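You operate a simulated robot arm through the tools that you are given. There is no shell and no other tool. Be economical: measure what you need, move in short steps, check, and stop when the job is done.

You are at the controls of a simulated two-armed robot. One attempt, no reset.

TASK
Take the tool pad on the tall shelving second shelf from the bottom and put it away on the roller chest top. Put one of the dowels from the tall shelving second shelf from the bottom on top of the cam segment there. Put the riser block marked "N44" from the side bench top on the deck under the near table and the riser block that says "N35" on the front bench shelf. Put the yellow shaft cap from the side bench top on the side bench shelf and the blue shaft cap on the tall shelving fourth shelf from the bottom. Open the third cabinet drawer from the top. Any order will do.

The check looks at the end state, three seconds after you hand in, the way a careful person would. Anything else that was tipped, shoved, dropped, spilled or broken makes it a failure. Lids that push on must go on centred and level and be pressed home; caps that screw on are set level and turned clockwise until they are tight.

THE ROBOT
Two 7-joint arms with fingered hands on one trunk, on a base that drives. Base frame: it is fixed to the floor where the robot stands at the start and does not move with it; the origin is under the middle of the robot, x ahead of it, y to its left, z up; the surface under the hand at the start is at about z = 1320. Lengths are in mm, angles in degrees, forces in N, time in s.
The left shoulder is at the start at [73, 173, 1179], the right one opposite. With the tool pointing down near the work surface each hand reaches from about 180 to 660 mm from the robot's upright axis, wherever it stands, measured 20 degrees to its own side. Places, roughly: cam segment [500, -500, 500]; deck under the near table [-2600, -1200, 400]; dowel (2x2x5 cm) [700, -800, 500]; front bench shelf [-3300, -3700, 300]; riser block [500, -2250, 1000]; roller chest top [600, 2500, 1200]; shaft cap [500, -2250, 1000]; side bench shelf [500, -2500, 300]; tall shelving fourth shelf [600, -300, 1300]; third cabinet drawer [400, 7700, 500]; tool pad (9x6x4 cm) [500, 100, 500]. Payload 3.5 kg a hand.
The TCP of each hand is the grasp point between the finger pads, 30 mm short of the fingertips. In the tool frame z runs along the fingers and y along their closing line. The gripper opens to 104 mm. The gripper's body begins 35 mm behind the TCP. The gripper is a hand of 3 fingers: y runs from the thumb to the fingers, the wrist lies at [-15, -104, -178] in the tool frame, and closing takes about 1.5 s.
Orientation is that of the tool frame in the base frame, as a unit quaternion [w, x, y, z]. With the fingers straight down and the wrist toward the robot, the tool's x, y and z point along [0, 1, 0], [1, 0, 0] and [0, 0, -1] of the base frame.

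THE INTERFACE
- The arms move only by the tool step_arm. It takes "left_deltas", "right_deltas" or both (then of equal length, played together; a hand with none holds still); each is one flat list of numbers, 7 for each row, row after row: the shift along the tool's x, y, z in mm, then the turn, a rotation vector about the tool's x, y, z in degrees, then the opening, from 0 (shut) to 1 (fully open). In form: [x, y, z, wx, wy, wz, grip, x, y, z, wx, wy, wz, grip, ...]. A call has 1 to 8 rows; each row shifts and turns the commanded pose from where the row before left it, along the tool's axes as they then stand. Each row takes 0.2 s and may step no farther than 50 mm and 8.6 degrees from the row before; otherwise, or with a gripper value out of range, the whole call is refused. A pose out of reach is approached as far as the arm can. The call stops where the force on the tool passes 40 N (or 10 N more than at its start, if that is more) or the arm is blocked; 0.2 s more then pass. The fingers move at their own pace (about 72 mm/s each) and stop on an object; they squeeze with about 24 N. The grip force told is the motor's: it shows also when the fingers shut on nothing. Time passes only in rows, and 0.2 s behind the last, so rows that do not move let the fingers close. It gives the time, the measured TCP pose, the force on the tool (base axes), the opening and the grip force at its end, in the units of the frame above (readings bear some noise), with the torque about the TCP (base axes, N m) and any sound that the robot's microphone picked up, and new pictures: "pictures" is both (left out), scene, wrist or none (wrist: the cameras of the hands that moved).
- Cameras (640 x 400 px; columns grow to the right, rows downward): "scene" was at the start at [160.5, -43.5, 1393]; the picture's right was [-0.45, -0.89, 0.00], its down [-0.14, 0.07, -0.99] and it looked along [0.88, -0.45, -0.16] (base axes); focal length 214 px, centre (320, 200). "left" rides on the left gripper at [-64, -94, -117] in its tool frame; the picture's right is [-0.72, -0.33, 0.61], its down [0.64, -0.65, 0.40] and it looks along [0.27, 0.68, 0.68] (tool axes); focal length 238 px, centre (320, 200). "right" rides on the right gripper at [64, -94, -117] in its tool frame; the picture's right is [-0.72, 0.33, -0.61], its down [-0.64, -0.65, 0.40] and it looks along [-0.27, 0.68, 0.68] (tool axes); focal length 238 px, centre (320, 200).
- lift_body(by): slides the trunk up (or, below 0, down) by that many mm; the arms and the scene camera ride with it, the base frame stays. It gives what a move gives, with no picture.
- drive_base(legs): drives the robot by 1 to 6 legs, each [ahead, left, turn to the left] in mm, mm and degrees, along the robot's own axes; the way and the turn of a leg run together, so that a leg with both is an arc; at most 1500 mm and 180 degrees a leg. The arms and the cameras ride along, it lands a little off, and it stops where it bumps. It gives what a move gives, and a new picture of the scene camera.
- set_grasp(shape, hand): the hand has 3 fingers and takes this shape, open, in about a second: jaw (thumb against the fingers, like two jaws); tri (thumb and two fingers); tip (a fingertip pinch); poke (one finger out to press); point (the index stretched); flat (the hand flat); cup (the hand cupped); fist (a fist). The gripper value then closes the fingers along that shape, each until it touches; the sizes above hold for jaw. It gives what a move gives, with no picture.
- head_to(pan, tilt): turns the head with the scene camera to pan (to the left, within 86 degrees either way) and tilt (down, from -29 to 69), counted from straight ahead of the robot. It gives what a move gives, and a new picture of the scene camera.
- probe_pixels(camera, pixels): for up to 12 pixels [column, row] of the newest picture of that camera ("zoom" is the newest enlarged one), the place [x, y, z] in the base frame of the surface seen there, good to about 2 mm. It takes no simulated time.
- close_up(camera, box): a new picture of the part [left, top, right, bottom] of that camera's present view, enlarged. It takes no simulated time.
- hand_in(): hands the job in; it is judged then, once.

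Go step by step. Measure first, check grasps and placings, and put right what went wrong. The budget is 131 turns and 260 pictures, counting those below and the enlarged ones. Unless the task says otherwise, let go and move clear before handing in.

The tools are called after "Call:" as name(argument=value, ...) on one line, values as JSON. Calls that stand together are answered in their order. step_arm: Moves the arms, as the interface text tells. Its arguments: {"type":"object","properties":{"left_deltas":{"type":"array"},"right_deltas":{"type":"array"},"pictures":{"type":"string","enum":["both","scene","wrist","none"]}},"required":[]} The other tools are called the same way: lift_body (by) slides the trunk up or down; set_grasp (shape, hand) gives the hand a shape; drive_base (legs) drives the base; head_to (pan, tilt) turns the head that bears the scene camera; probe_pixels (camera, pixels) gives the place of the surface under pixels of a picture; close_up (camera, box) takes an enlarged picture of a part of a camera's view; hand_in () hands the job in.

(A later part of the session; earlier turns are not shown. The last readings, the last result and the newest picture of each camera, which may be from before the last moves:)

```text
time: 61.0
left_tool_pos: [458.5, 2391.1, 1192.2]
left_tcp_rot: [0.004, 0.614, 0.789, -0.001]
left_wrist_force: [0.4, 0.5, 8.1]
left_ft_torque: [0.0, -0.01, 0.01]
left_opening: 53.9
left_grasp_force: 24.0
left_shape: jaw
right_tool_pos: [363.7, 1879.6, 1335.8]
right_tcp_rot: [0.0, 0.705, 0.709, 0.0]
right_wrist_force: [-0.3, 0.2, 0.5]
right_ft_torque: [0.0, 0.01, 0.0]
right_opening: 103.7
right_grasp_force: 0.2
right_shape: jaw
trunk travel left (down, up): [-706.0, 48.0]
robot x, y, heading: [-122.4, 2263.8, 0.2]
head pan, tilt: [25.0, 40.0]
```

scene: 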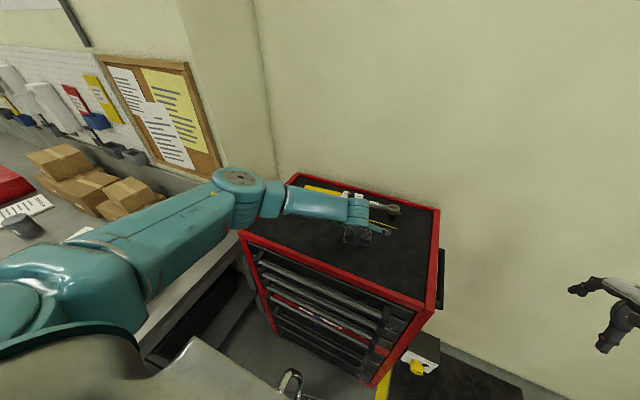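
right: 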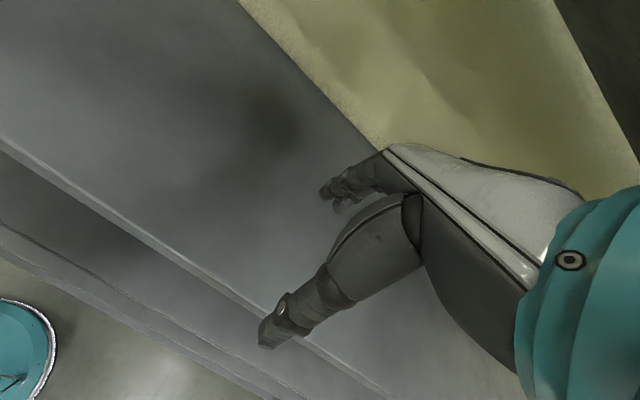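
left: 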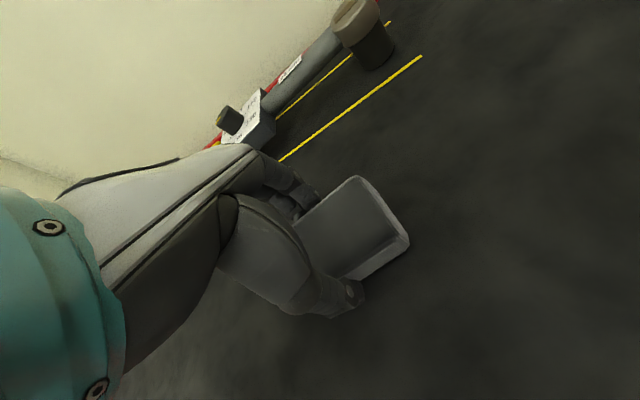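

Contact at 8 N. I open and rise, undoing the 14° hand turn on the way.

Call:
step_arm(left_deltas=[0, 0, 0, 0, 0, 0, 1, 0, 0, 0, 0, 0, 0, 1, 0, 0, 0, 0, 0, 0, 1, 0, 0, 0, 0, 0, 0, 1, 0, 0, -35, 0, 0, 0, 1, 0, 0, -35, 0, 0, 0, 1, 0, 0, -35, 0, 0, 7, 1, 0, 0, 0, 0, 0, 7, 1], pictures="wrist")

Call:
drive_base(legs=[[-700, 0, 0], [0, 0, 90]])

Call:
head_to(pan=-10, tilt=15)

```text
time: 62.8
left_tool_pos: [457.2, 2393.4, 1295.3]
left_tcp_rot: [0.001, 0.706, 0.708, -0.001]
left_wrist_force: [-0.7, -0.1, -0.1]
left_ft_torque: [-0.01, -0.01, 0.02]
left_opening: 103.8
left_grasp_force: 0.0
left_shape: jaw
right_tool_pos: [364.0, 1880.4, 1335.6]
right_tcp_rot: [0.0, 0.706, 0.709, 0.0]
right_wrist_force: [0.4, -0.1, -0.7]
right_ft_torque: [-0.03, 0.02, -0.01]
right_opening: 103.5
right_grasp_force: 0.2
right_shape: jaw
trunk travel left (down, up): [-706.0, 48.0]
robot x, y, heading: [-119.0, 2258.9, 0.2]
head pan, tilt: [25.0, 40.0]
```

left: 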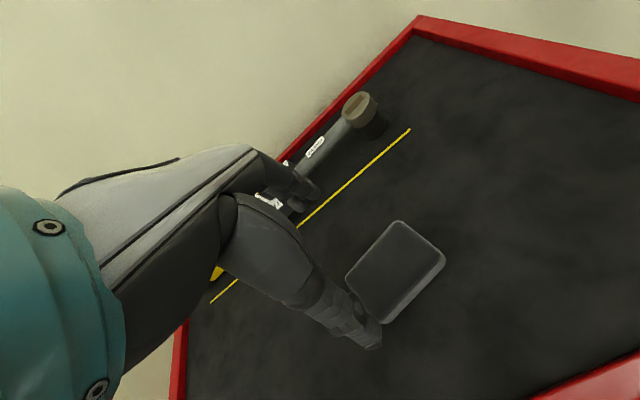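

```text
time: 70.5
left_tool_pos: [-980.4, 2829.3, 1295.1]
left_tcp_rot: [0.002, -0.02, 1.0, 0.0]
left_wrist_force: [-0.5, -0.2, 0.6]
left_ft_torque: [-0.01, -0.01, 0.01]
left_opening: 103.9
left_grasp_force: 0.0
left_shape: jaw
right_tool_pos: [-463.9, 2754.6, 1336.1]
right_tcp_rot: [0.0, -0.021, 1.0, 0.0]
right_wrist_force: [0.5, 0.2, -0.4]
right_ft_torque: [0.0, 0.01, -0.01]
right_opening: 103.9
right_grasp_force: 0.0
right_shape: jaw
trunk travel left (down, up): [-706.0, 48.0]
robot x, y, heading: [-824.6, 2259.7, 92.6]
head pan, tilt: [25.0, 40.0]
```

scene: 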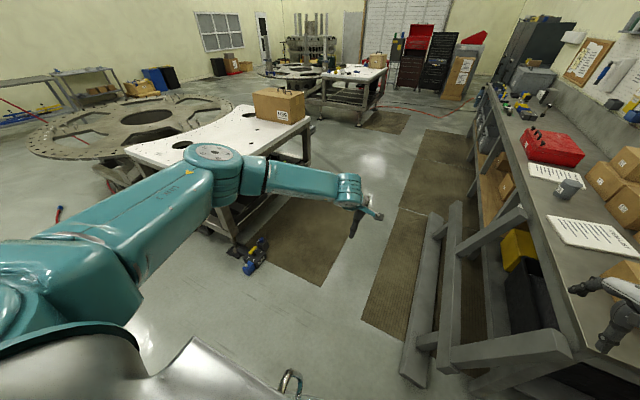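

```text
time: 71.5
left_tool_pos: [-980.6, 2828.8, 1295.4]
left_tcp_rot: [0.002, -0.021, 1.0, 0.001]
left_wrist_force: [0.5, 0.3, -0.8]
left_ft_torque: [0.02, -0.01, 0.04]
left_opening: 103.8
left_grasp_force: 0.0
left_shape: jaw
right_tool_pos: [-464.4, 2754.1, 1335.3]
right_tcp_rot: [0.0, -0.02, 1.0, 0.001]
right_wrist_force: [0.1, 0.0, 0.6]
right_ft_torque: [-0.01, -0.01, -0.02]
right_opening: 103.6
right_grasp_force: 0.0
right_shape: jaw
trunk travel left (down, up): [-706.0, 48.0]
robot x, y, heading: [-824.0, 2259.4, 92.3]
head pan, tilt: [-10.0, 15.0]
```

scene: 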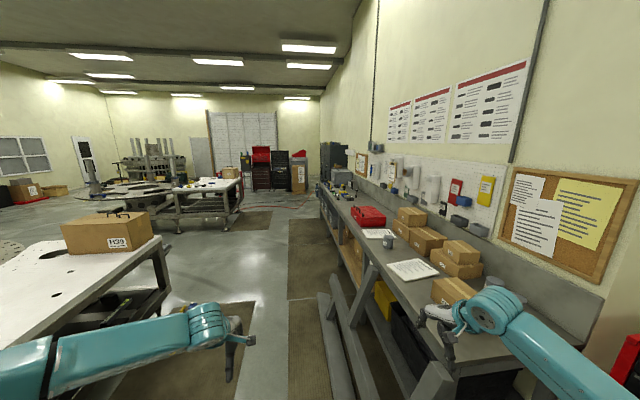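

The pad lies on the chest top. Next is the drawer, so I drive up the aisle along +y, keeping off the bench.

Call:
drive_base(legs=[[0, 150, -2.3], [1500, 0, 0], [1500, 0, 0]])

Call:
head_to(pan=-25, tilt=15)

```text
time: 87.0
left_tool_pos: [-1078.0, 5843.6, 1294.4]
left_tcp_rot: [0.001, 0.005, 1.0, 0.0]
left_wrist_force: [-0.1, 0.3, 0.0]
left_ft_torque: [0.01, -0.03, 0.0]
left_opening: 103.5
left_grasp_force: 0.1
left_shape: jaw
right_tool_pos: [-566.4, 5742.7, 1336.0]
right_tcp_rot: [0.0, 0.004, 1.0, 0.0]
right_wrist_force: [0.0, 0.8, 0.2]
right_ft_torque: [-0.01, -0.01, -0.02]
right_opening: 103.7
right_grasp_force: 0.0
right_shape: jaw
trunk travel left (down, up): [-706.0, 48.0]
robot x, y, heading: [-950.8, 5264.0, 89.4]
head pan, tilt: [-10.0, 15.0]
```

scene: 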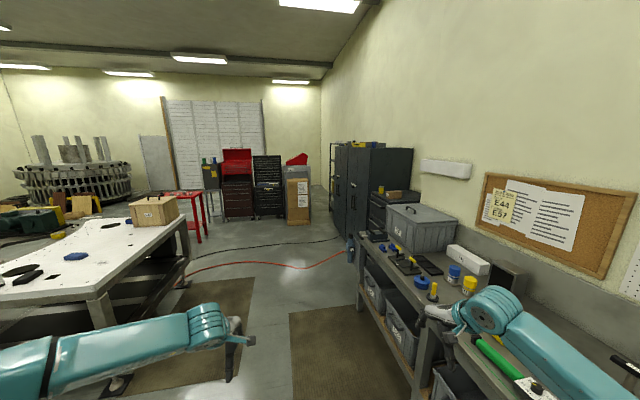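

```text
time: 87.8
left_tool_pos: [-1077.5, 5844.9, 1294.4]
left_tcp_rot: [0.002, 0.005, 1.0, 0.001]
left_wrist_force: [0.8, -0.3, 1.0]
left_ft_torque: [0.04, 0.02, 0.03]
left_opening: 103.8
left_grasp_force: 0.1
left_shape: jaw
right_tool_pos: [-566.0, 5742.8, 1336.2]
right_tcp_rot: [0.0, 0.005, 1.0, 0.0]
right_wrist_force: [0.3, 0.7, -0.5]
right_ft_torque: [0.0, 0.0, 0.01]
right_opening: 103.7
right_grasp_force: 0.0
right_shape: jaw
trunk travel left (down, up): [-706.0, 48.0]
robot x, y, heading: [-949.0, 5265.6, 89.1]
head pan, tilt: [-25.0, 15.0]
```

scene: 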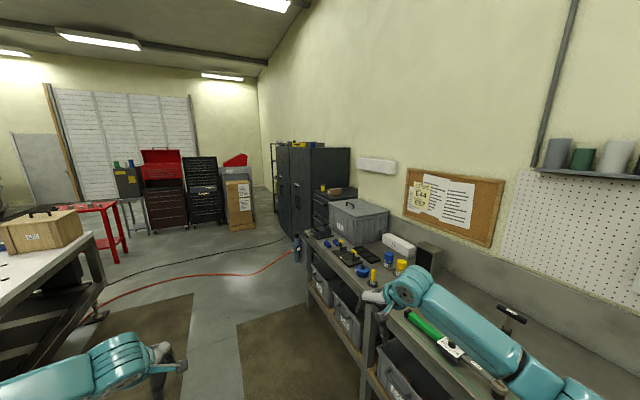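

The drawer cabinet is near (335,200), just beyond the bench end. I probe it and the floor hose.

Call:
close_up(camera="scene", box=[200, 130, 400, 290])

Call:
probe_pixels(camera="scene", pixels=[[316, 195], [316, 212], [328, 200], [318, 190], [230, 276], [290, 256], [180, 281], [250, 245], [297, 248], [310, 240], [310, 180]])

```text
2.50 times, centred on (300, 210) of scene
```

zoom: 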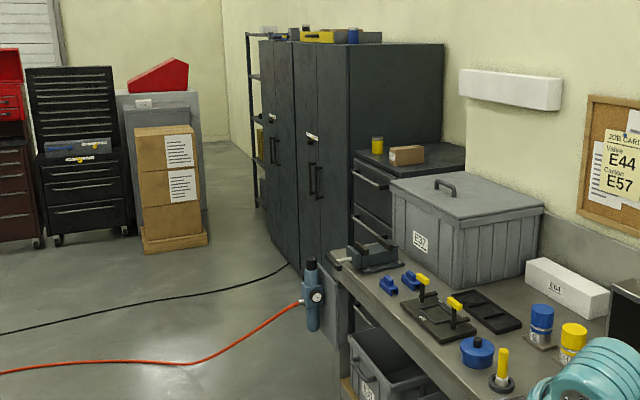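

```text
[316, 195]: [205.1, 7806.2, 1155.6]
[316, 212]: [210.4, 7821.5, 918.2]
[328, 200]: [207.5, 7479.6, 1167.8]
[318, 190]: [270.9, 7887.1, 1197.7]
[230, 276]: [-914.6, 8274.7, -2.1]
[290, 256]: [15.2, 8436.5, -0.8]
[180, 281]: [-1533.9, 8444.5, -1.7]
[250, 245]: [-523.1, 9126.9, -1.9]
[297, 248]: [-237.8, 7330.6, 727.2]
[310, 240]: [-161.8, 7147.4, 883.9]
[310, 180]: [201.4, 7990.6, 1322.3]
```

I drive on to get a nearer look at the cabinet and the hose.

Call:
drive_base(legs=[[1400, 0, 0.9]])

Call:
head_to(pan=-40, tilt=30)

```text
time: 94.8
left_tool_pos: [-1064.1, 7256.4, 1295.6]
left_tcp_rot: [0.002, 0.004, 1.0, 0.0]
left_wrist_force: [0.0, -1.0, 0.7]
left_ft_torque: [0.0, 0.0, -0.02]
left_opening: 103.8
left_grasp_force: 0.1
left_shape: jaw
right_tool_pos: [-552.8, 7156.9, 1335.2]
right_tcp_rot: [0.0, 0.004, 1.0, 0.0]
right_wrist_force: [-0.1, 1.0, 0.2]
right_ft_torque: [0.01, -0.01, 0.02]
right_opening: 103.7
right_grasp_force: 0.0
right_shape: jaw
trunk travel left (down, up): [-706.0, 48.0]
robot x, y, heading: [-938.9, 6679.4, 89.5]
head pan, tilt: [-25.0, 15.0]
```

scene: 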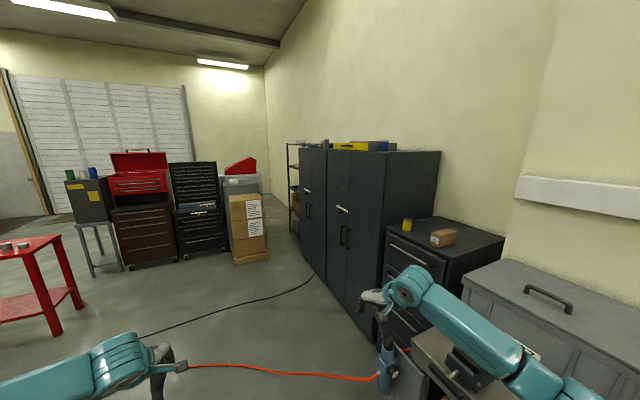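

```text
time: 95.6
left_tool_pos: [-1064.2, 7258.0, 1294.8]
left_tcp_rot: [0.002, 0.004, 1.0, 0.001]
left_wrist_force: [-0.4, -0.9, 0.0]
left_ft_torque: [0.01, -0.01, 0.0]
left_opening: 103.5
left_grasp_force: 0.0
left_shape: jaw
right_tool_pos: [-552.1, 7157.2, 1335.8]
right_tcp_rot: [0.0, 0.004, 1.0, 0.0]
right_wrist_force: [0.3, -0.2, 0.3]
right_ft_torque: [0.0, 0.0, -0.02]
right_opening: 103.6
right_grasp_force: 0.1
right_shape: jaw
trunk travel left (down, up): [-706.0, 48.0]
robot x, y, heading: [-937.5, 6678.4, 89.6]
head pan, tilt: [-40.0, 30.0]
```

scene: 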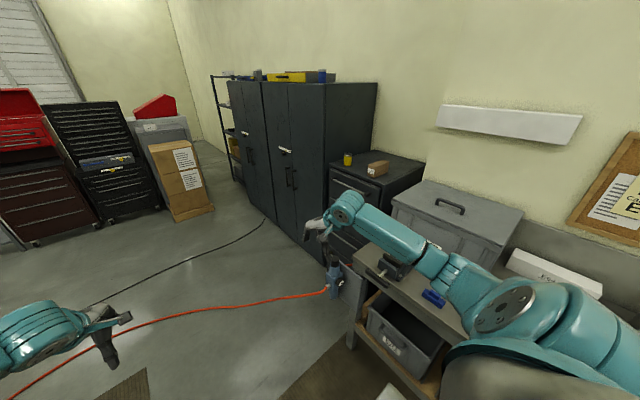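

I probe the hose, the cabinet and the bench end.

Call:
probe_pixels(camera="scene", pixels=[[230, 307], [130, 328], [300, 295], [325, 291], [60, 365], [333, 270], [355, 345], [335, 175], [328, 180], [375, 195], [348, 330], [180, 262]])

Call:
close_up(camera="scene", box=[260, 140, 440, 340])

```text
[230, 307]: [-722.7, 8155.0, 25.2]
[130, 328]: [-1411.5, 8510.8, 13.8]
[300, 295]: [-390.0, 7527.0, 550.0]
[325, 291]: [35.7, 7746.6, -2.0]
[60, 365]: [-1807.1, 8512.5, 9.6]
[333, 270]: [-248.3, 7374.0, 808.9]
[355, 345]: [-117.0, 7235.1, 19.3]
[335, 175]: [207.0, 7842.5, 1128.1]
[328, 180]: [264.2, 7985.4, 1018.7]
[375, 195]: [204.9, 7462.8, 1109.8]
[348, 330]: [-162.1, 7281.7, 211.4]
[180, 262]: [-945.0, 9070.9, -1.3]
```

```text
2.00 times, centred on (350, 240) of scene
```

zoom: 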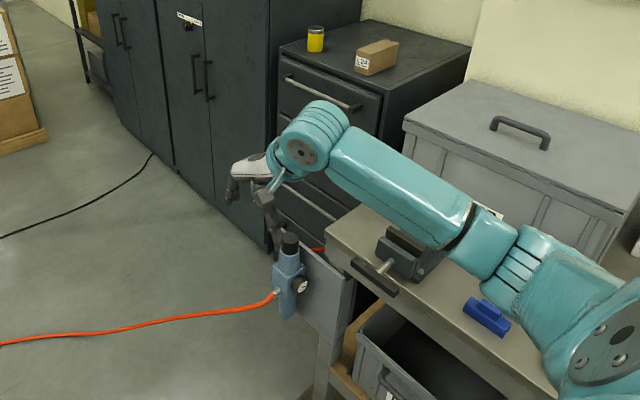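

The hose hangs from (-248,7350,700) down to the floor at (-722,8155). I drive up to y≈7640 at x≈-940, clear of it, and turn to face the cabinet.

Call:
drive_base(legs=[[960, 0, 0], [0, 0, -89.5]])

Call:
head_to(pan=0, tilt=30)

```text
time: 104.4
left_tool_pos: [-349.1, 7751.9, 1295.0]
left_tcp_rot: [0.001, 0.712, 0.702, -0.001]
left_wrist_force: [-0.2, 1.2, 0.2]
left_ft_torque: [0.02, 0.02, -0.01]
left_opening: 103.5
left_grasp_force: 0.0
left_shape: jaw
right_tool_pos: [-452.2, 7239.8, 1335.5]
right_tcp_rot: [0.0, 0.712, 0.702, 0.0]
right_wrist_force: [0.3, -0.9, -0.3]
right_ft_torque: [-0.03, 0.04, 0.02]
right_opening: 104.0
right_grasp_force: 0.1
right_shape: jaw
trunk travel left (down, up): [-706.0, 48.0]
robot x, y, heading: [-930.2, 7630.7, -0.8]
head pan, tilt: [-40.0, 30.0]
```

scene: 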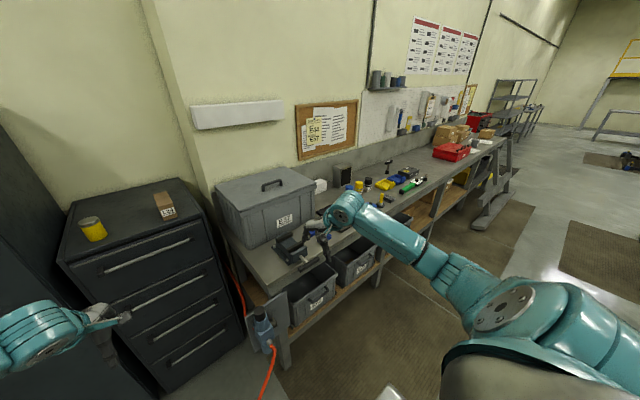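

```text
time: 105.5
left_tool_pos: [-348.6, 7751.3, 1295.0]
left_tcp_rot: [0.001, 0.712, 0.702, -0.002]
left_wrist_force: [0.9, 0.1, 0.3]
left_ft_torque: [0.01, 0.01, -0.01]
left_opening: 103.7
left_grasp_force: 0.1
left_shape: jaw
right_tool_pos: [-452.5, 7239.6, 1335.6]
right_tcp_rot: [0.0, 0.713, 0.701, 0.0]
right_wrist_force: [0.4, -0.1, 0.3]
right_ft_torque: [-0.02, 0.0, 0.01]
right_opening: 103.9
right_grasp_force: 0.0
right_shape: jaw
trunk travel left (down, up): [-706.0, 48.0]
robot x, y, heading: [-926.9, 7630.2, -0.8]
head pan, tilt: [0.0, 30.0]
```

scene: 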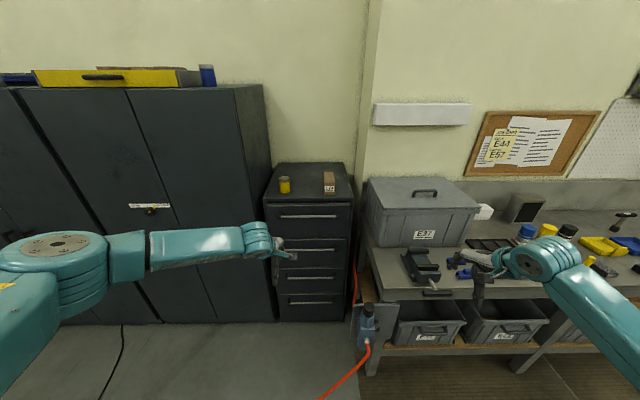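

The cabinet has four drawers; the third handle is near (310,278). I probe the handles and the hose.

Call:
probe_pixels(camera="scene", pixels=[[287, 278], [334, 278], [310, 278], [310, 250], [310, 301], [310, 290], [352, 378], [325, 397], [363, 310], [345, 205], [266, 205], [310, 265]])

Call:
close_up(camera="scene", box=[250, 200, 410, 300])

Call:
head_to(pan=0, tilt=65)

```text
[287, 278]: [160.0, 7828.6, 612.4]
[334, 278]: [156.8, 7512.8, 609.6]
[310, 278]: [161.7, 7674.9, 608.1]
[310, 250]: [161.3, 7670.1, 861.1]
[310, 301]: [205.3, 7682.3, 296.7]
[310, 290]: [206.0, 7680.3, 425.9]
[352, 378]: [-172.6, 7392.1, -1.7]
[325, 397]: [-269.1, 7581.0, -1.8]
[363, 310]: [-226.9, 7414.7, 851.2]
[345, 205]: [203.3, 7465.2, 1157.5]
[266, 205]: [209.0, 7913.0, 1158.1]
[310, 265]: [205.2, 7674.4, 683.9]
```

```text
4.00 times, centred on (330, 250) of scene
```

zoom: 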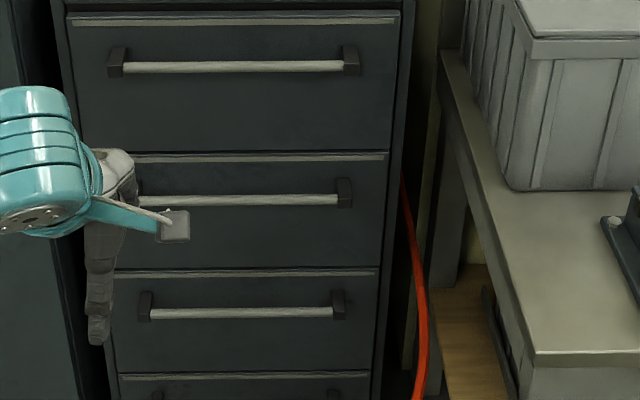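

```text
time: 106.5
left_tool_pos: [-349.1, 7750.1, 1294.6]
left_tcp_rot: [0.001, 0.712, 0.702, -0.001]
left_wrist_force: [-0.6, -0.1, 0.6]
left_ft_torque: [0.02, 0.0, 0.01]
left_opening: 103.6
left_grasp_force: 0.0
left_shape: jaw
right_tool_pos: [-451.0, 7239.8, 1335.5]
right_tcp_rot: [0.001, 0.712, 0.702, -0.001]
right_wrist_force: [0.0, 0.3, 0.0]
right_ft_torque: [0.01, 0.01, 0.02]
right_opening: 103.9
right_grasp_force: 0.1
right_shape: jaw
trunk travel left (down, up): [-706.0, 48.0]
robot x, y, heading: [-929.8, 7628.4, -0.7]
head pan, tilt: [0.0, 65.0]
```

scene: 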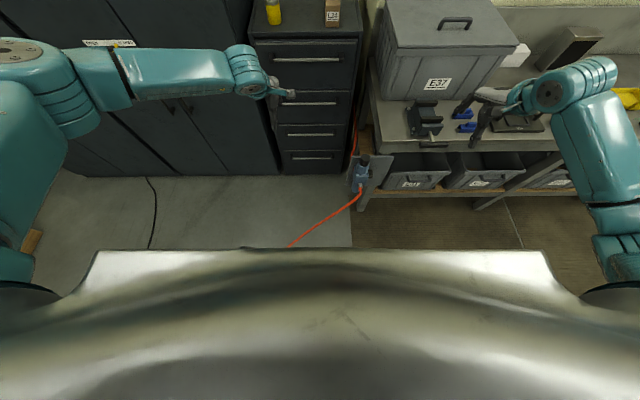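

The third drawer's bar is at x≈160, z≈610, y 7513–7829. I lower the trunk, tilt the left hand 40° forward for the bar, and pull the right hand up and back.

Call:
lift_body(by=-400)

Call:
step_arm(left_deltas=[0, 0, 0, -8, 0, 0, 0.6, 0, 0, 0, -8, 0, 0, 0.6, 0, 0, 0, -8, 0, 0, 0.6, 0, 0, 0, -8, 0, 0, 0.6, 0, 0, 0, -8, 0, 0, 0.6, 0, 0, 0, 0, 0, 0, 0.6, 0, 0, 0, 0, 0, 0, 0.6, 0, 0, 0, 0, 0, 0, 0.6], right_deltas=[0, -25, -30, 0, 0, 0, 1, 0, -25, -30, 0, 0, 0, 1, 0, -25, -30, 0, 0, 0, 1, 0, -25, -30, 0, 0, 0, 1, 0, -25, -30, 0, 0, 0, 1, 0, -25, -30, 0, 0, 0, 1, 0, -25, -30, 0, 0, 0, 1, 0, -25, -30, 0, 0, 0, 1], pictures="none")

Call:
lift_body(by=-130)

Call:
head_to(pan=0, tilt=45)

```text
time: 110.3
left_tool_pos: [-348.9, 7750.7, 895.7]
left_tcp_rot: [0.002, 0.713, 0.702, -0.003]
left_wrist_force: [0.5, -0.1, -0.6]
left_ft_torque: [-0.02, 0.02, 0.0]
left_opening: 103.9
left_grasp_force: 0.1
left_shape: jaw
right_tool_pos: [-451.5, 7238.9, 936.3]
right_tcp_rot: [0.0, 0.712, 0.702, 0.001]
right_wrist_force: [0.5, -1.0, 0.4]
right_ft_torque: [0.02, -0.01, 0.01]
right_opening: 103.5
right_grasp_force: 0.2
right_shape: jaw
trunk travel left (down, up): [-306.0, 448.0]
robot x, y, heading: [-930.8, 7629.5, -0.8]
head pan, tilt: [0.0, 65.0]
```

```text
time: 112.1
left_tool_pos: [-349.6, 7751.9, 895.2]
left_tcp_rot: [0.101, 0.705, 0.695, 0.096]
left_wrist_force: [0.7, 0.1, -0.6]
left_ft_torque: [0.03, -0.04, 0.02]
left_opening: 62.6
left_grasp_force: 0.1
left_shape: jaw
left hand out of reach, approached as far as the arm can: row 3, 4, 5
right_tool_pos: [-651.9, 7242.2, 1174.6]
right_tcp_rot: [0.0, 0.712, 0.702, 0.0]
right_wrist_force: [0.3, 0.5, -0.3]
right_ft_torque: [0.02, 0.0, -0.02]
right_opening: 103.8
right_grasp_force: 0.0
right_shape: jaw
trunk travel left (down, up): [-306.0, 448.0]
robot x, y, heading: [-930.0, 7626.9, -0.7]
head pan, tilt: [0.0, 65.0]
```

```text
time: 113.7
left_tool_pos: [-348.5, 7750.6, 765.4]
left_tcp_rot: [0.1, 0.704, 0.696, 0.096]
left_wrist_force: [0.4, 0.2, 0.0]
left_ft_torque: [0.0, -0.02, -0.03]
left_opening: 62.8
left_grasp_force: 0.1
left_shape: jaw
right_tool_pos: [-627.2, 7241.5, 1029.2]
right_tcp_rot: [-0.03, 0.711, 0.702, -0.028]
right_wrist_force: [0.3, 0.2, -0.3]
right_ft_torque: [-0.03, -0.01, -0.02]
right_opening: 103.7
right_grasp_force: 0.0
right_shape: jaw
trunk travel left (down, up): [-176.0, 578.0]
robot x, y, heading: [-931.9, 7629.6, -0.6]
head pan, tilt: [0.0, 65.0]
```

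```text
time: 114.5
left_tool_pos: [-348.3, 7750.5, 765.2]
left_tcp_rot: [0.101, 0.705, 0.695, 0.095]
left_wrist_force: [0.2, -0.4, 0.5]
left_ft_torque: [0.0, -0.03, -0.05]
left_opening: 62.9
left_grasp_force: 0.1
left_shape: jaw
right_tool_pos: [-627.3, 7241.7, 1028.6]
right_tcp_rot: [-0.03, 0.711, 0.702, -0.028]
right_wrist_force: [0.4, -0.3, 0.4]
right_ft_torque: [-0.01, -0.02, -0.03]
right_opening: 103.7
right_grasp_force: 0.0
right_shape: jaw
trunk travel left (down, up): [-176.0, 578.0]
robot x, y, heading: [-931.5, 7626.4, -0.9]
head pan, tilt: [0.0, 45.0]
```

scene: 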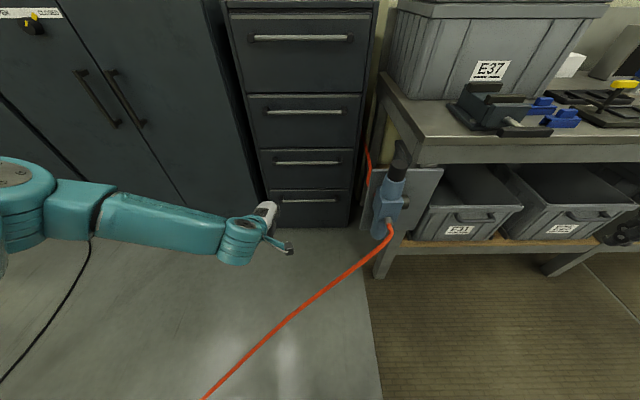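

The left tilt stopped at 16°, which still leaves room for the hand against the drawer face. I probe the hose and the bar ends before going nearer.

Call:
probe_pixels(camera="scene", pixels=[[300, 310], [250, 356], [340, 276], [365, 257], [387, 237], [215, 387], [276, 164], [334, 161], [305, 163], [400, 150], [395, 185], [435, 175]])

Call:
step_arm(left_deltas=[0, -9, 20, 0, 0, 0, 0.6, 0, -9, 30, 0, 0, 0, 0.6, 0, -9, 30, 0, 0, 0, 0.6, 0, 0, 0, -6, 0, 0, 0.6, 0, 0, 0, -6, 0, 0, 0.6, 0, 0, 0, -6, 0, 0, 0.6], pictures="wrist")

```text
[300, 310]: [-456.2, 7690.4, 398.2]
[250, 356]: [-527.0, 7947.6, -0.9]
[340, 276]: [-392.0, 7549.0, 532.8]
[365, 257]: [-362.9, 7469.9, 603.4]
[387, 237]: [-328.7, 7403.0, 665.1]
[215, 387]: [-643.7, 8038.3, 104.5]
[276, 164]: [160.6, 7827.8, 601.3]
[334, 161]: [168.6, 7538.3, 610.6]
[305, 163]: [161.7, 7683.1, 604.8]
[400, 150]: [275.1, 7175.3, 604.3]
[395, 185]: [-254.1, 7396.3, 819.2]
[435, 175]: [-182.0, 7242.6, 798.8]
```

```text
time: 115.9
left_tool_pos: [-339.7, 7657.0, 742.7]
left_tcp_rot: [0.204, 0.677, 0.676, 0.205]
left_wrist_force: [0.3, 0.6, 0.0]
left_ft_torque: [0.01, -0.01, -0.02]
left_opening: 62.6
left_grasp_force: 0.0
left_shape: jaw
left hand out of reach, approached as far as the arm can: row 2, 3, 4, 5, 6
right_tool_pos: [-625.8, 7242.2, 1028.6]
right_tcp_rot: [-0.03, 0.711, 0.702, -0.028]
right_wrist_force: [0.8, 0.2, 1.1]
right_ft_torque: [0.03, -0.01, -0.02]
right_opening: 103.9
right_grasp_force: 0.1
right_shape: jaw
trunk travel left (down, up): [-176.0, 578.0]
robot x, y, heading: [-930.5, 7625.5, -1.0]
head pan, tilt: [0.0, 45.0]
```

left: 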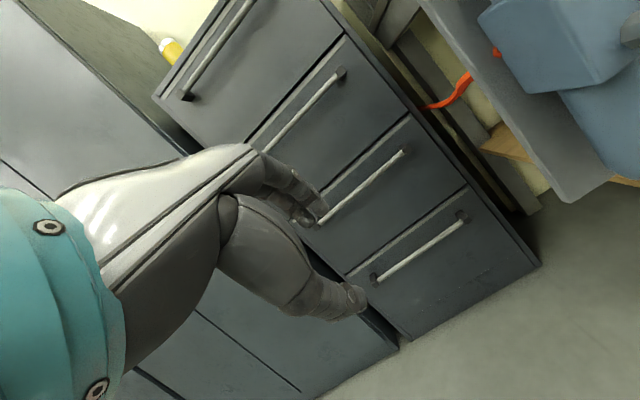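

The arm tilts better with the trunk lower. I test whether the hanging hose really blocks by driving ahead a short way, with both hands clear.

Call:
drive_base(legs=[[250, 0, 0]])

```text
time: 117.7
left_tool_pos: [-92.3, 7651.5, 739.9]
left_tcp_rot: [0.203, 0.678, 0.676, 0.204]
left_wrist_force: [-0.4, -0.2, -0.3]
left_ft_torque: [-0.02, 0.01, 0.01]
left_opening: 63.0
left_grasp_force: 0.0
left_shape: jaw
right_tool_pos: [-380.1, 7237.5, 1028.2]
right_tcp_rot: [-0.029, 0.711, 0.702, -0.028]
right_wrist_force: [0.1, 0.1, 0.2]
right_ft_torque: [-0.02, 0.03, 0.02]
right_opening: 103.8
right_grasp_force: 0.0
right_shape: jaw
trunk travel left (down, up): [-176.0, 578.0]
robot x, y, heading: [-684.1, 7622.0, -0.6]
head pan, tilt: [0.0, 45.0]
```

scene: 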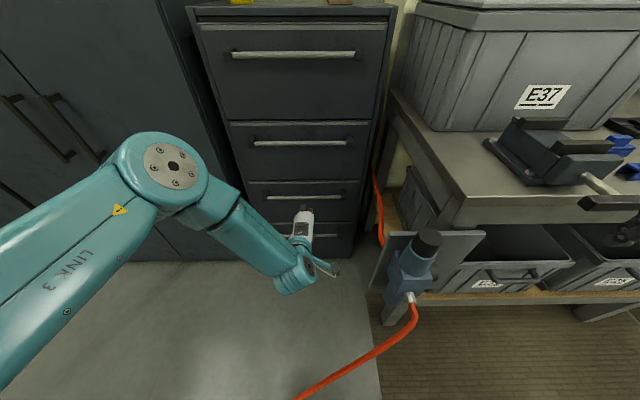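

The hose does not block. I bring the right hand inward, away from the bench corner, shift the base 130 mm left, and lower the trunk to bar height.

Call:
step_arm(right_deltas=[40, 0, 0, 0, 0, 0, 1, 40, 0, 0, 0, 0, 0, 1, 40, 0, 0, 0, 0, 0, 1, 40, 0, 0, 0, 0, 0, 1, 40, 0, 0, 0, 0, 0, 1], pictures="none")

Call:
drive_base(legs=[[0, 110, 0.6]])

Call:
lift_body(by=-110)

Call:
close_up(camera="left", box=[0, 0, 640, 400])

Call:
head_to(pan=-5, tilt=50)

```text
time: 118.9
left_tool_pos: [-91.7, 7652.6, 741.4]
left_tcp_rot: [0.204, 0.678, 0.676, 0.204]
left_wrist_force: [0.1, -1.0, -0.2]
left_ft_torque: [0.0, 0.0, 0.02]
left_opening: 63.0
left_grasp_force: 0.1
left_shape: jaw
right_tool_pos: [-341.8, 7413.1, 1076.6]
right_tcp_rot: [-0.03, 0.711, 0.702, -0.029]
right_wrist_force: [-0.1, -0.1, 0.0]
right_ft_torque: [-0.02, 0.01, 0.02]
right_opening: 103.4
right_grasp_force: 0.2
right_shape: jaw
right hand out of reach, approached as far as the arm can: row 1, 2, 3, 4
trunk travel left (down, up): [-176.0, 578.0]
robot x, y, heading: [-683.3, 7624.7, -0.9]
head pan, tilt: [0.0, 45.0]
```

```text
time: 120.1
left_tool_pos: [-91.7, 7768.4, 740.8]
left_tcp_rot: [0.203, 0.675, 0.679, 0.204]
left_wrist_force: [-0.3, 0.0, 0.7]
left_ft_torque: [-0.01, 0.04, -0.02]
left_opening: 62.7
left_grasp_force: 0.0
left_shape: jaw
right_tool_pos: [-338.9, 7523.8, 1076.4]
right_tcp_rot: [-0.03, 0.708, 0.705, -0.029]
right_wrist_force: [-0.3, -0.5, -0.3]
right_ft_torque: [0.0, 0.05, 0.0]
right_opening: 103.6
right_grasp_force: 0.1
right_shape: jaw
trunk travel left (down, up): [-176.0, 578.0]
robot x, y, heading: [-682.1, 7733.1, -0.2]
head pan, tilt: [0.0, 45.0]
```

scene: 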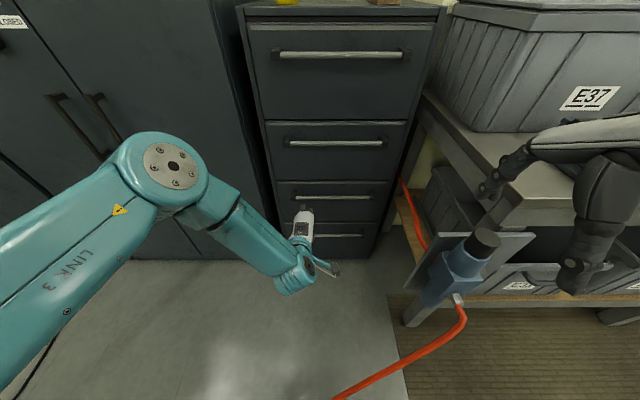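

```text
time: 121.5
left_tool_pos: [-91.6, 7767.1, 632.6]
left_tcp_rot: [0.203, 0.674, 0.679, 0.206]
left_wrist_force: [0.4, 0.2, 0.3]
left_ft_torque: [0.01, -0.03, 0.0]
left_opening: 62.9
left_grasp_force: 0.1
left_shape: jaw
right_tool_pos: [-295.7, 7525.4, 934.2]
right_tcp_rot: [-0.077, 0.704, 0.702, -0.075]
right_wrist_force: [-0.3, 0.6, 0.0]
right_ft_torque: [0.03, -0.05, -0.02]
right_opening: 103.5
right_grasp_force: 0.0
right_shape: jaw
trunk travel left (down, up): [-66.0, 688.0]
robot x, y, heading: [-680.4, 7733.6, -0.5]
head pan, tilt: [0.0, 45.0]
```

```text
1.00 times, centred on (320, 200) of left (not enlarged: the box is as wide or as high as the picture)
```

zoom: 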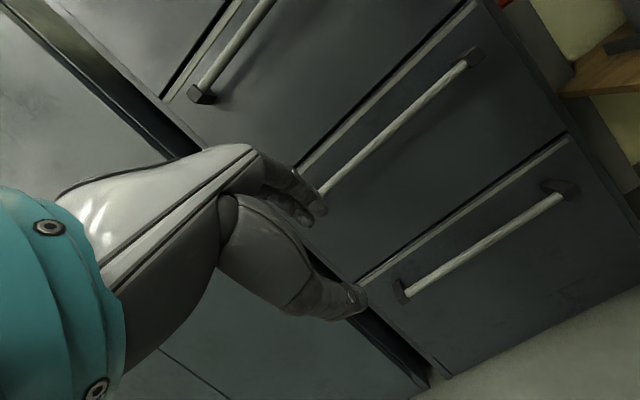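

```text
time: 122.2
left_tool_pos: [-91.6, 7768.4, 630.4]
left_tcp_rot: [0.202, 0.675, 0.68, 0.205]
left_wrist_force: [-0.1, -0.5, 0.2]
left_ft_torque: [-0.06, 0.01, 0.02]
left_opening: 62.6
left_grasp_force: 0.1
left_shape: jaw
right_tool_pos: [-296.8, 7525.4, 933.5]
right_tcp_rot: [-0.076, 0.704, 0.702, -0.075]
right_wrist_force: [-0.3, -0.7, 0.8]
right_ft_torque: [0.01, 0.0, -0.02]
right_opening: 104.1
right_grasp_force: 0.2
right_shape: jaw
trunk travel left (down, up): [-66.0, 688.0]
robot x, y, heading: [-681.3, 7731.8, -0.4]
head pan, tilt: [-5.0, 50.0]
```

scene: 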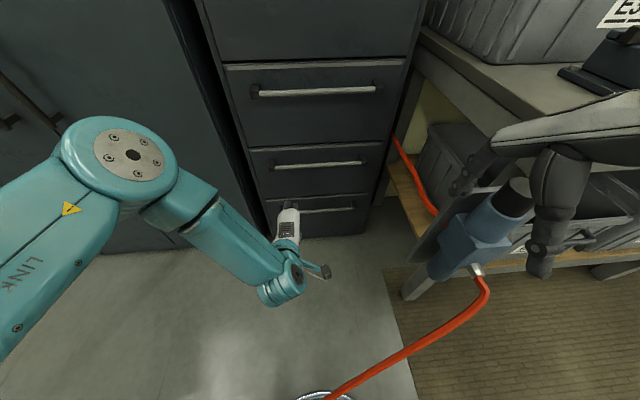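

The left hand is at bar height. I set it for the approach with the opening at 35 mm, and raise the right hand clear of the bench corner.

Call:
step_arm(left_deltas=[0, 6, -9, 0, 0, 0, 0.34, 0, 6, -9, 0, 0, 0, 0.34, 0, 6, -9, 0, 0, 0, 0.34, 0, 0, 0, 0, 0, 0, 0.34], right_deltas=[0, -10, -40, 0, 0, 0, 1, 0, -10, -40, 0, 0, 0, 1, 0, -10, -40, 0, 0, 0, 1, 0, -10, -40, 0, 0, 0, 1], pictures="none")

Call:
head_to(pan=-30, tilt=40)

```text
time: 123.2
left_tool_pos: [-90.6, 7766.6, 663.3]
left_tcp_rot: [0.202, 0.675, 0.68, 0.205]
left_wrist_force: [0.4, -0.3, 0.1]
left_ft_torque: [0.01, -0.03, 0.02]
left_opening: 35.7
left_grasp_force: 0.0
left_shape: jaw
right_tool_pos: [-301.6, 7524.8, 1100.2]
right_tcp_rot: [-0.077, 0.704, 0.702, -0.075]
right_wrist_force: [-0.5, 0.2, -0.1]
right_ft_torque: [0.0, -0.01, 0.01]
right_opening: 103.9
right_grasp_force: 0.0
right_shape: jaw
trunk travel left (down, up): [-66.0, 688.0]
robot x, y, heading: [-685.5, 7735.4, -0.2]
head pan, tilt: [-5.0, 50.0]
```

```text
time: 124.1
left_tool_pos: [-90.4, 7767.1, 663.7]
left_tcp_rot: [0.202, 0.675, 0.68, 0.204]
left_wrist_force: [0.2, 0.3, 0.9]
left_ft_torque: [-0.01, -0.01, -0.01]
left_opening: 35.5
left_grasp_force: 0.0
left_shape: jaw
right_tool_pos: [-301.3, 7525.6, 1096.8]
right_tcp_rot: [-0.076, 0.704, 0.702, -0.074]
right_wrist_force: [-0.8, -0.6, -0.5]
right_ft_torque: [0.02, -0.01, 0.01]
right_opening: 103.8
right_grasp_force: 0.1
right_shape: jaw
trunk travel left (down, up): [-66.0, 688.0]
robot x, y, heading: [-682.1, 7734.6, -0.4]
head pan, tilt: [-30.0, 40.0]
```

scene: 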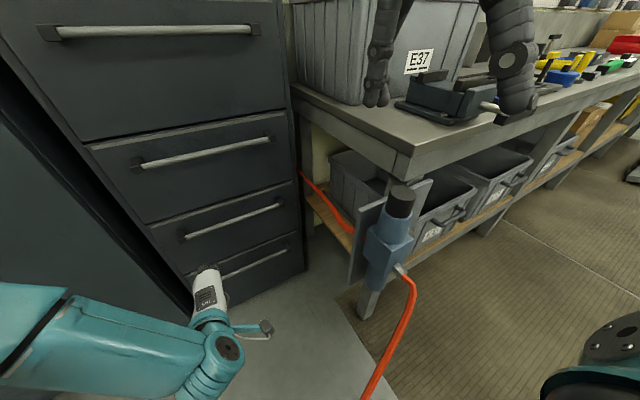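

Call:
probe_pixels(camera="scene", pixels=[[620, 350], [610, 380], [400, 190], [405, 165], [180, 235], [280, 205], [230, 220], [515, 70]])

Call:
drive_base(legs=[[150, 0, 0.3]])

Call:
close_up(camera="left", box=[0, 0, 640, 400])

```text
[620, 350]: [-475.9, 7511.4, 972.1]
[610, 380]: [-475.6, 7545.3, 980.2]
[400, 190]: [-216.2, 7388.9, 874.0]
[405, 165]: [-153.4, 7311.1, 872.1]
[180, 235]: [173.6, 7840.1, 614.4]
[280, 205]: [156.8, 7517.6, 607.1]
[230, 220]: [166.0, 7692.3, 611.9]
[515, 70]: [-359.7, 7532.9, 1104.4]
```

```text
time: 125.5
left_tool_pos: [58.9, 7770.5, 664.1]
left_tcp_rot: [0.201, 0.672, 0.682, 0.205]
left_wrist_force: [0.2, 0.5, -0.2]
left_ft_torque: [0.0, -0.02, -0.03]
left_opening: 35.8
left_grasp_force: 0.0
left_shape: jaw
right_tool_pos: [-149.1, 7528.8, 1097.9]
right_tcp_rot: [-0.076, 0.702, 0.705, -0.076]
right_wrist_force: [-0.1, 0.2, -0.3]
right_ft_torque: [-0.01, 0.01, 0.02]
right_opening: 104.1
right_grasp_force: 0.0
right_shape: jaw
trunk travel left (down, up): [-66.0, 688.0]
robot x, y, heading: [-528.9, 7733.7, 0.2]
head pan, tilt: [-30.0, 40.0]
```

scene: 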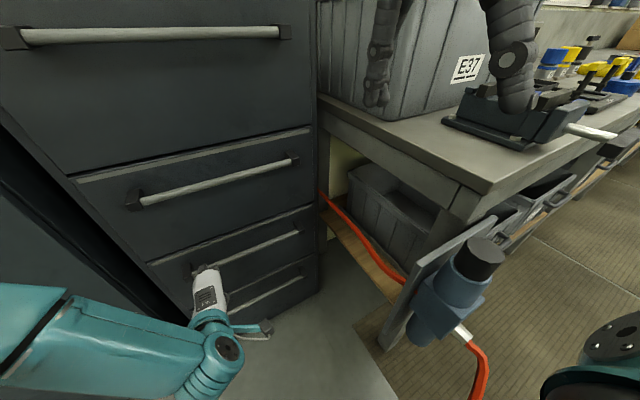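

```text
1.00 times, centred on (320, 200) of left (not enlarged: the box is as wide or as high as the picture)
```

zoom: 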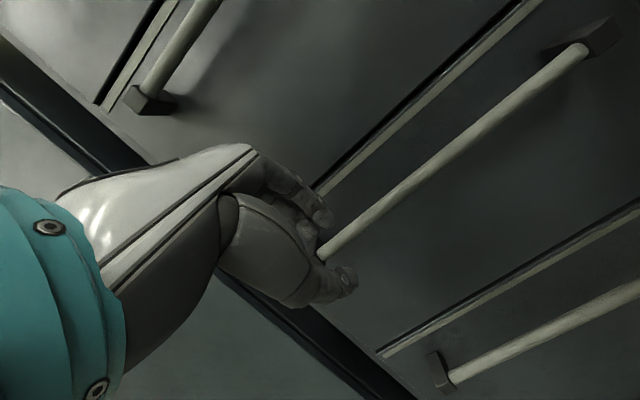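

The bar sits between fingers and thumb in the wrist view. I drive 64 mm ahead to the approach point.

Call:
drive_base(legs=[[64, -15, -0.2]])

```text
time: 126.5
left_tool_pos: [123.5, 7753.7, 663.1]
left_tcp_rot: [0.201, 0.674, 0.681, 0.204]
left_wrist_force: [0.1, 0.5, -0.1]
left_ft_torque: [0.03, 0.0, 0.03]
left_opening: 35.7
left_grasp_force: 0.0
left_shape: jaw
right_tool_pos: [-86.4, 7510.2, 1097.4]
right_tcp_rot: [-0.077, 0.704, 0.702, -0.076]
right_wrist_force: [0.3, 0.2, -0.2]
right_ft_torque: [0.0, 0.02, 0.0]
right_opening: 103.4
right_grasp_force: 0.0
right_shape: jaw
trunk travel left (down, up): [-66.0, 688.0]
robot x, y, heading: [-466.3, 7717.3, -0.0]
head pan, tilt: [-30.0, 40.0]
```

scene: 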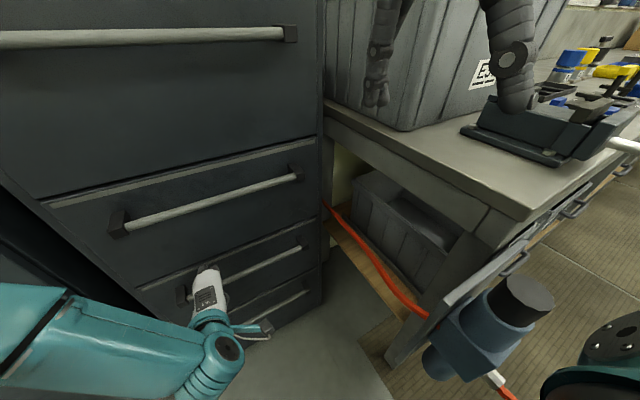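

Good position. I advance 58 mm along the fingers to straddle the bar.

Call:
step_arm(left_deltas=[0, 0, 20, 0, 0, 0, 0.34, 0, 0, 20, 0, 0, 0, 0.34, 0, 0, 17, 0, 0, 0, 0.34], pictures="wrist")

```text
time: 127.2
left_tool_pos: [154.0, 7751.2, 617.2]
left_tcp_rot: [0.199, 0.672, 0.683, 0.206]
left_wrist_force: [-1.0, -0.1, 0.6]
left_ft_torque: [0.01, -0.01, -0.01]
left_opening: 36.0
left_grasp_force: 0.1
left_shape: jaw
left hand out of reach, approached as far as the arm can: row 3
right_tool_pos: [-85.8, 7510.9, 1098.8]
right_tcp_rot: [-0.077, 0.704, 0.702, -0.075]
right_wrist_force: [-0.4, -0.7, 0.1]
right_ft_torque: [0.02, 0.02, 0.01]
right_opening: 103.5
right_grasp_force: 0.0
right_shape: jaw
trunk travel left (down, up): [-66.0, 688.0]
robot x, y, heading: [-467.7, 7716.6, -0.4]
head pan, tilt: [-30.0, 40.0]
```

left: 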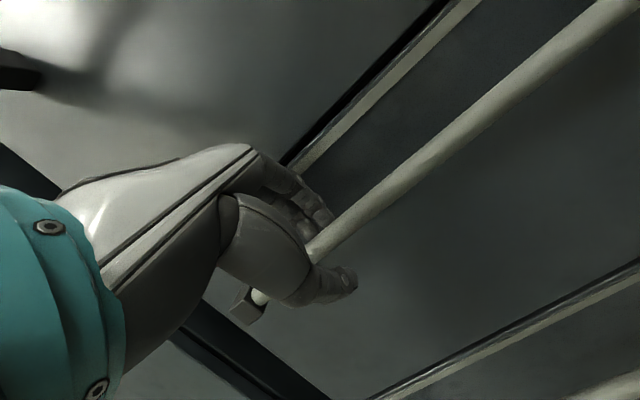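

The bar runs between the thumb and fingers. I close on it.

Call:
step_arm(left_deltas=[0, 0, 0, 0, 0, 0, 0, 0, 0, 0, 0, 0, 0, 0, 0, 0, 0, 0, 0, 0, 0], pictures="wrist")

```text
time: 128.1
left_tool_pos: [154.7, 7751.3, 616.3]
left_tcp_rot: [0.198, 0.672, 0.683, 0.206]
left_wrist_force: [2.6, 0.3, -4.4]
left_ft_torque: [0.01, 0.01, 0.02]
left_opening: 10.6
left_grasp_force: 24.3
left_shape: jaw
right_tool_pos: [-86.2, 7510.5, 1096.5]
right_tcp_rot: [-0.077, 0.704, 0.702, -0.075]
right_wrist_force: [0.4, 0.2, 0.4]
right_ft_torque: [-0.01, -0.02, -0.02]
right_opening: 103.7
right_grasp_force: 0.1
right_shape: jaw
trunk travel left (down, up): [-66.0, 688.0]
robot x, y, heading: [-469.0, 7720.5, -0.4]
head pan, tilt: [-30.0, 40.0]
```

left: 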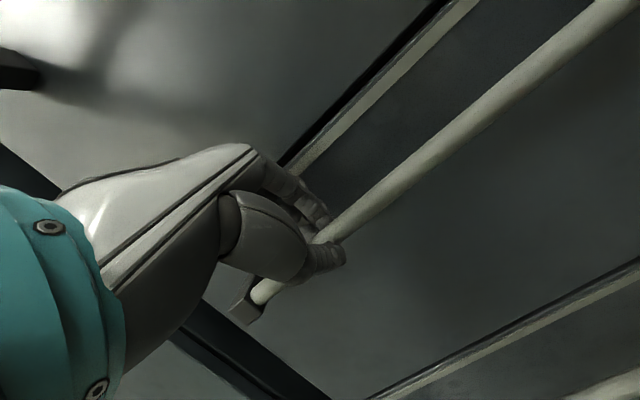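

The bar is held (10.6 mm, 24 N). I drive back 300 mm to pull the drawer open.

Call:
drive_base(legs=[[-300, 0, 0]])

Call:
head_to(pan=0, tilt=45)

```text
time: 130.1
left_tool_pos: [-147.9, 7752.4, 617.7]
left_tcp_rot: [0.199, 0.672, 0.683, 0.205]
left_wrist_force: [-2.7, -9.2, -8.0]
left_ft_torque: [-0.13, 0.12, -0.17]
left_opening: 10.3
left_grasp_force: 24.4
left_shape: jaw
right_tool_pos: [-387.4, 7512.4, 1099.5]
right_tcp_rot: [-0.077, 0.702, 0.704, -0.075]
right_wrist_force: [0.6, -0.3, -0.1]
right_ft_torque: [0.03, 0.01, -0.01]
right_opening: 103.4
right_grasp_force: 0.0
right_shape: jaw
trunk travel left (down, up): [-66.0, 688.0]
robot x, y, heading: [-765.6, 7717.5, 0.1]
head pan, tilt: [-30.0, 40.0]
```

scene: 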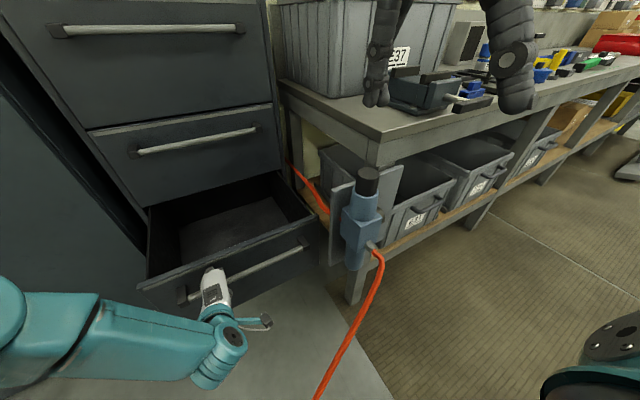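

```text
time: 131.1
left_tool_pos: [-148.5, 7753.1, 616.7]
left_tcp_rot: [0.198, 0.673, 0.683, 0.204]
left_wrist_force: [1.6, -6.8, -6.1]
left_ft_torque: [-0.07, 0.06, -0.14]
left_opening: 9.9
left_grasp_force: 24.4
left_shape: jaw
right_tool_pos: [-386.0, 7512.0, 1096.6]
right_tcp_rot: [-0.076, 0.702, 0.704, -0.075]
right_wrist_force: [-0.2, 0.2, -0.6]
right_ft_torque: [-0.01, -0.03, 0.01]
right_opening: 103.8
right_grasp_force: 0.1
right_shape: jaw
trunk travel left (down, up): [-66.0, 688.0]
robot x, y, heading: [-772.3, 7720.3, 0.2]
head pan, tilt: [0.0, 45.0]
```

scene: 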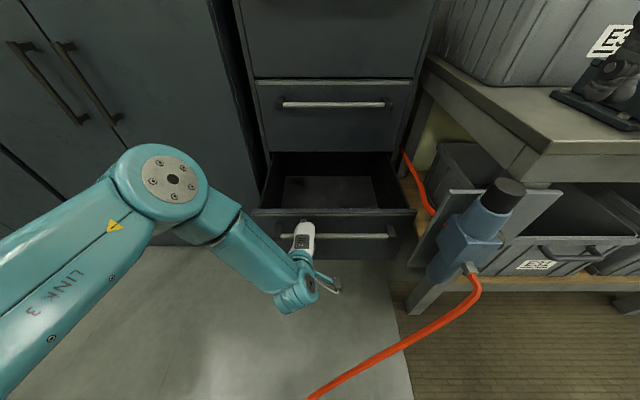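

The third drawer is open by 300 mm. I release, withdraw along the fingers, lift and back away.

Call:
step_arm(left_deltas=[0, 0, 0, 0, 0, 0, 0.36, 0, 0, 0, 0, 0, 0, 0.36, 0, 0, 0, 0, 0, 0, 0.36, 0, 0, -20, 0, 0, 0, 0.36, 0, 0, -30, 0, 0, 0, 0.36, 0, 0, -30, 0, 0, 0, 0.36, 0, 0, -20, 0, 0, 0, 0.36], pictures="wrist")

Call:
drive_base(legs=[[-300, 0, 0]])

```text
time: 132.7
left_tool_pos: [-204.0, 7752.5, 702.6]
left_tcp_rot: [0.198, 0.672, 0.684, 0.205]
left_wrist_force: [-1.2, 0.4, -0.3]
left_ft_torque: [-0.01, -0.03, -0.02]
left_opening: 37.0
left_grasp_force: 0.2
left_shape: jaw
right_tool_pos: [-387.8, 7512.2, 1097.5]
right_tcp_rot: [-0.077, 0.702, 0.704, -0.075]
right_wrist_force: [-0.2, 0.8, 0.1]
right_ft_torque: [0.01, 0.01, -0.01]
right_opening: 103.6
right_grasp_force: 0.0
right_shape: jaw
trunk travel left (down, up): [-66.0, 688.0]
robot x, y, heading: [-769.0, 7718.5, 0.1]
head pan, tilt: [0.0, 45.0]
```

left: 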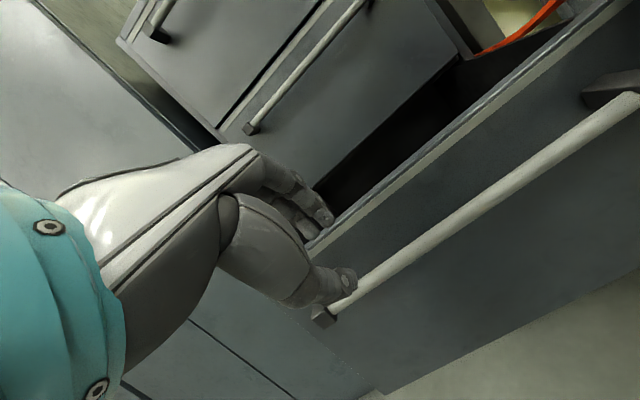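

```text
time: 134.7
left_tool_pos: [-503.8, 7751.1, 703.5]
left_tcp_rot: [0.2, 0.673, 0.682, 0.204]
left_wrist_force: [1.0, -0.2, -0.2]
left_ft_torque: [-0.04, -0.02, -0.03]
left_opening: 36.9
left_grasp_force: 0.1
left_shape: jaw
right_tool_pos: [-690.4, 7511.9, 1098.7]
right_tcp_rot: [-0.077, 0.704, 0.702, -0.075]
right_wrist_force: [-0.6, 0.2, 1.0]
right_ft_torque: [0.0, -0.02, -0.03]
right_opening: 104.0
right_grasp_force: 0.1
right_shape: jaw
trunk travel left (down, up): [-66.0, 688.0]
robot x, y, heading: [-1068.6, 7720.0, 0.1]
head pan, tilt: [0.0, 45.0]
```

scene: 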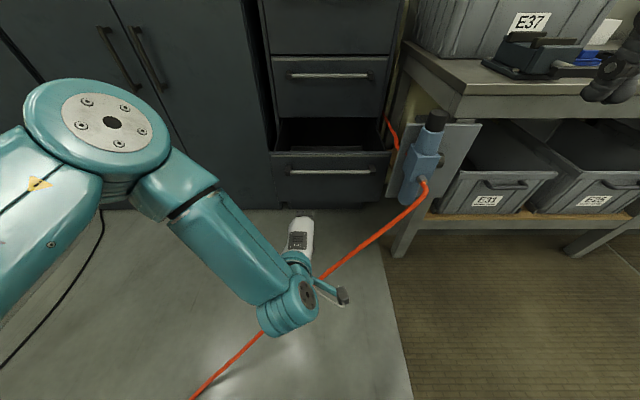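

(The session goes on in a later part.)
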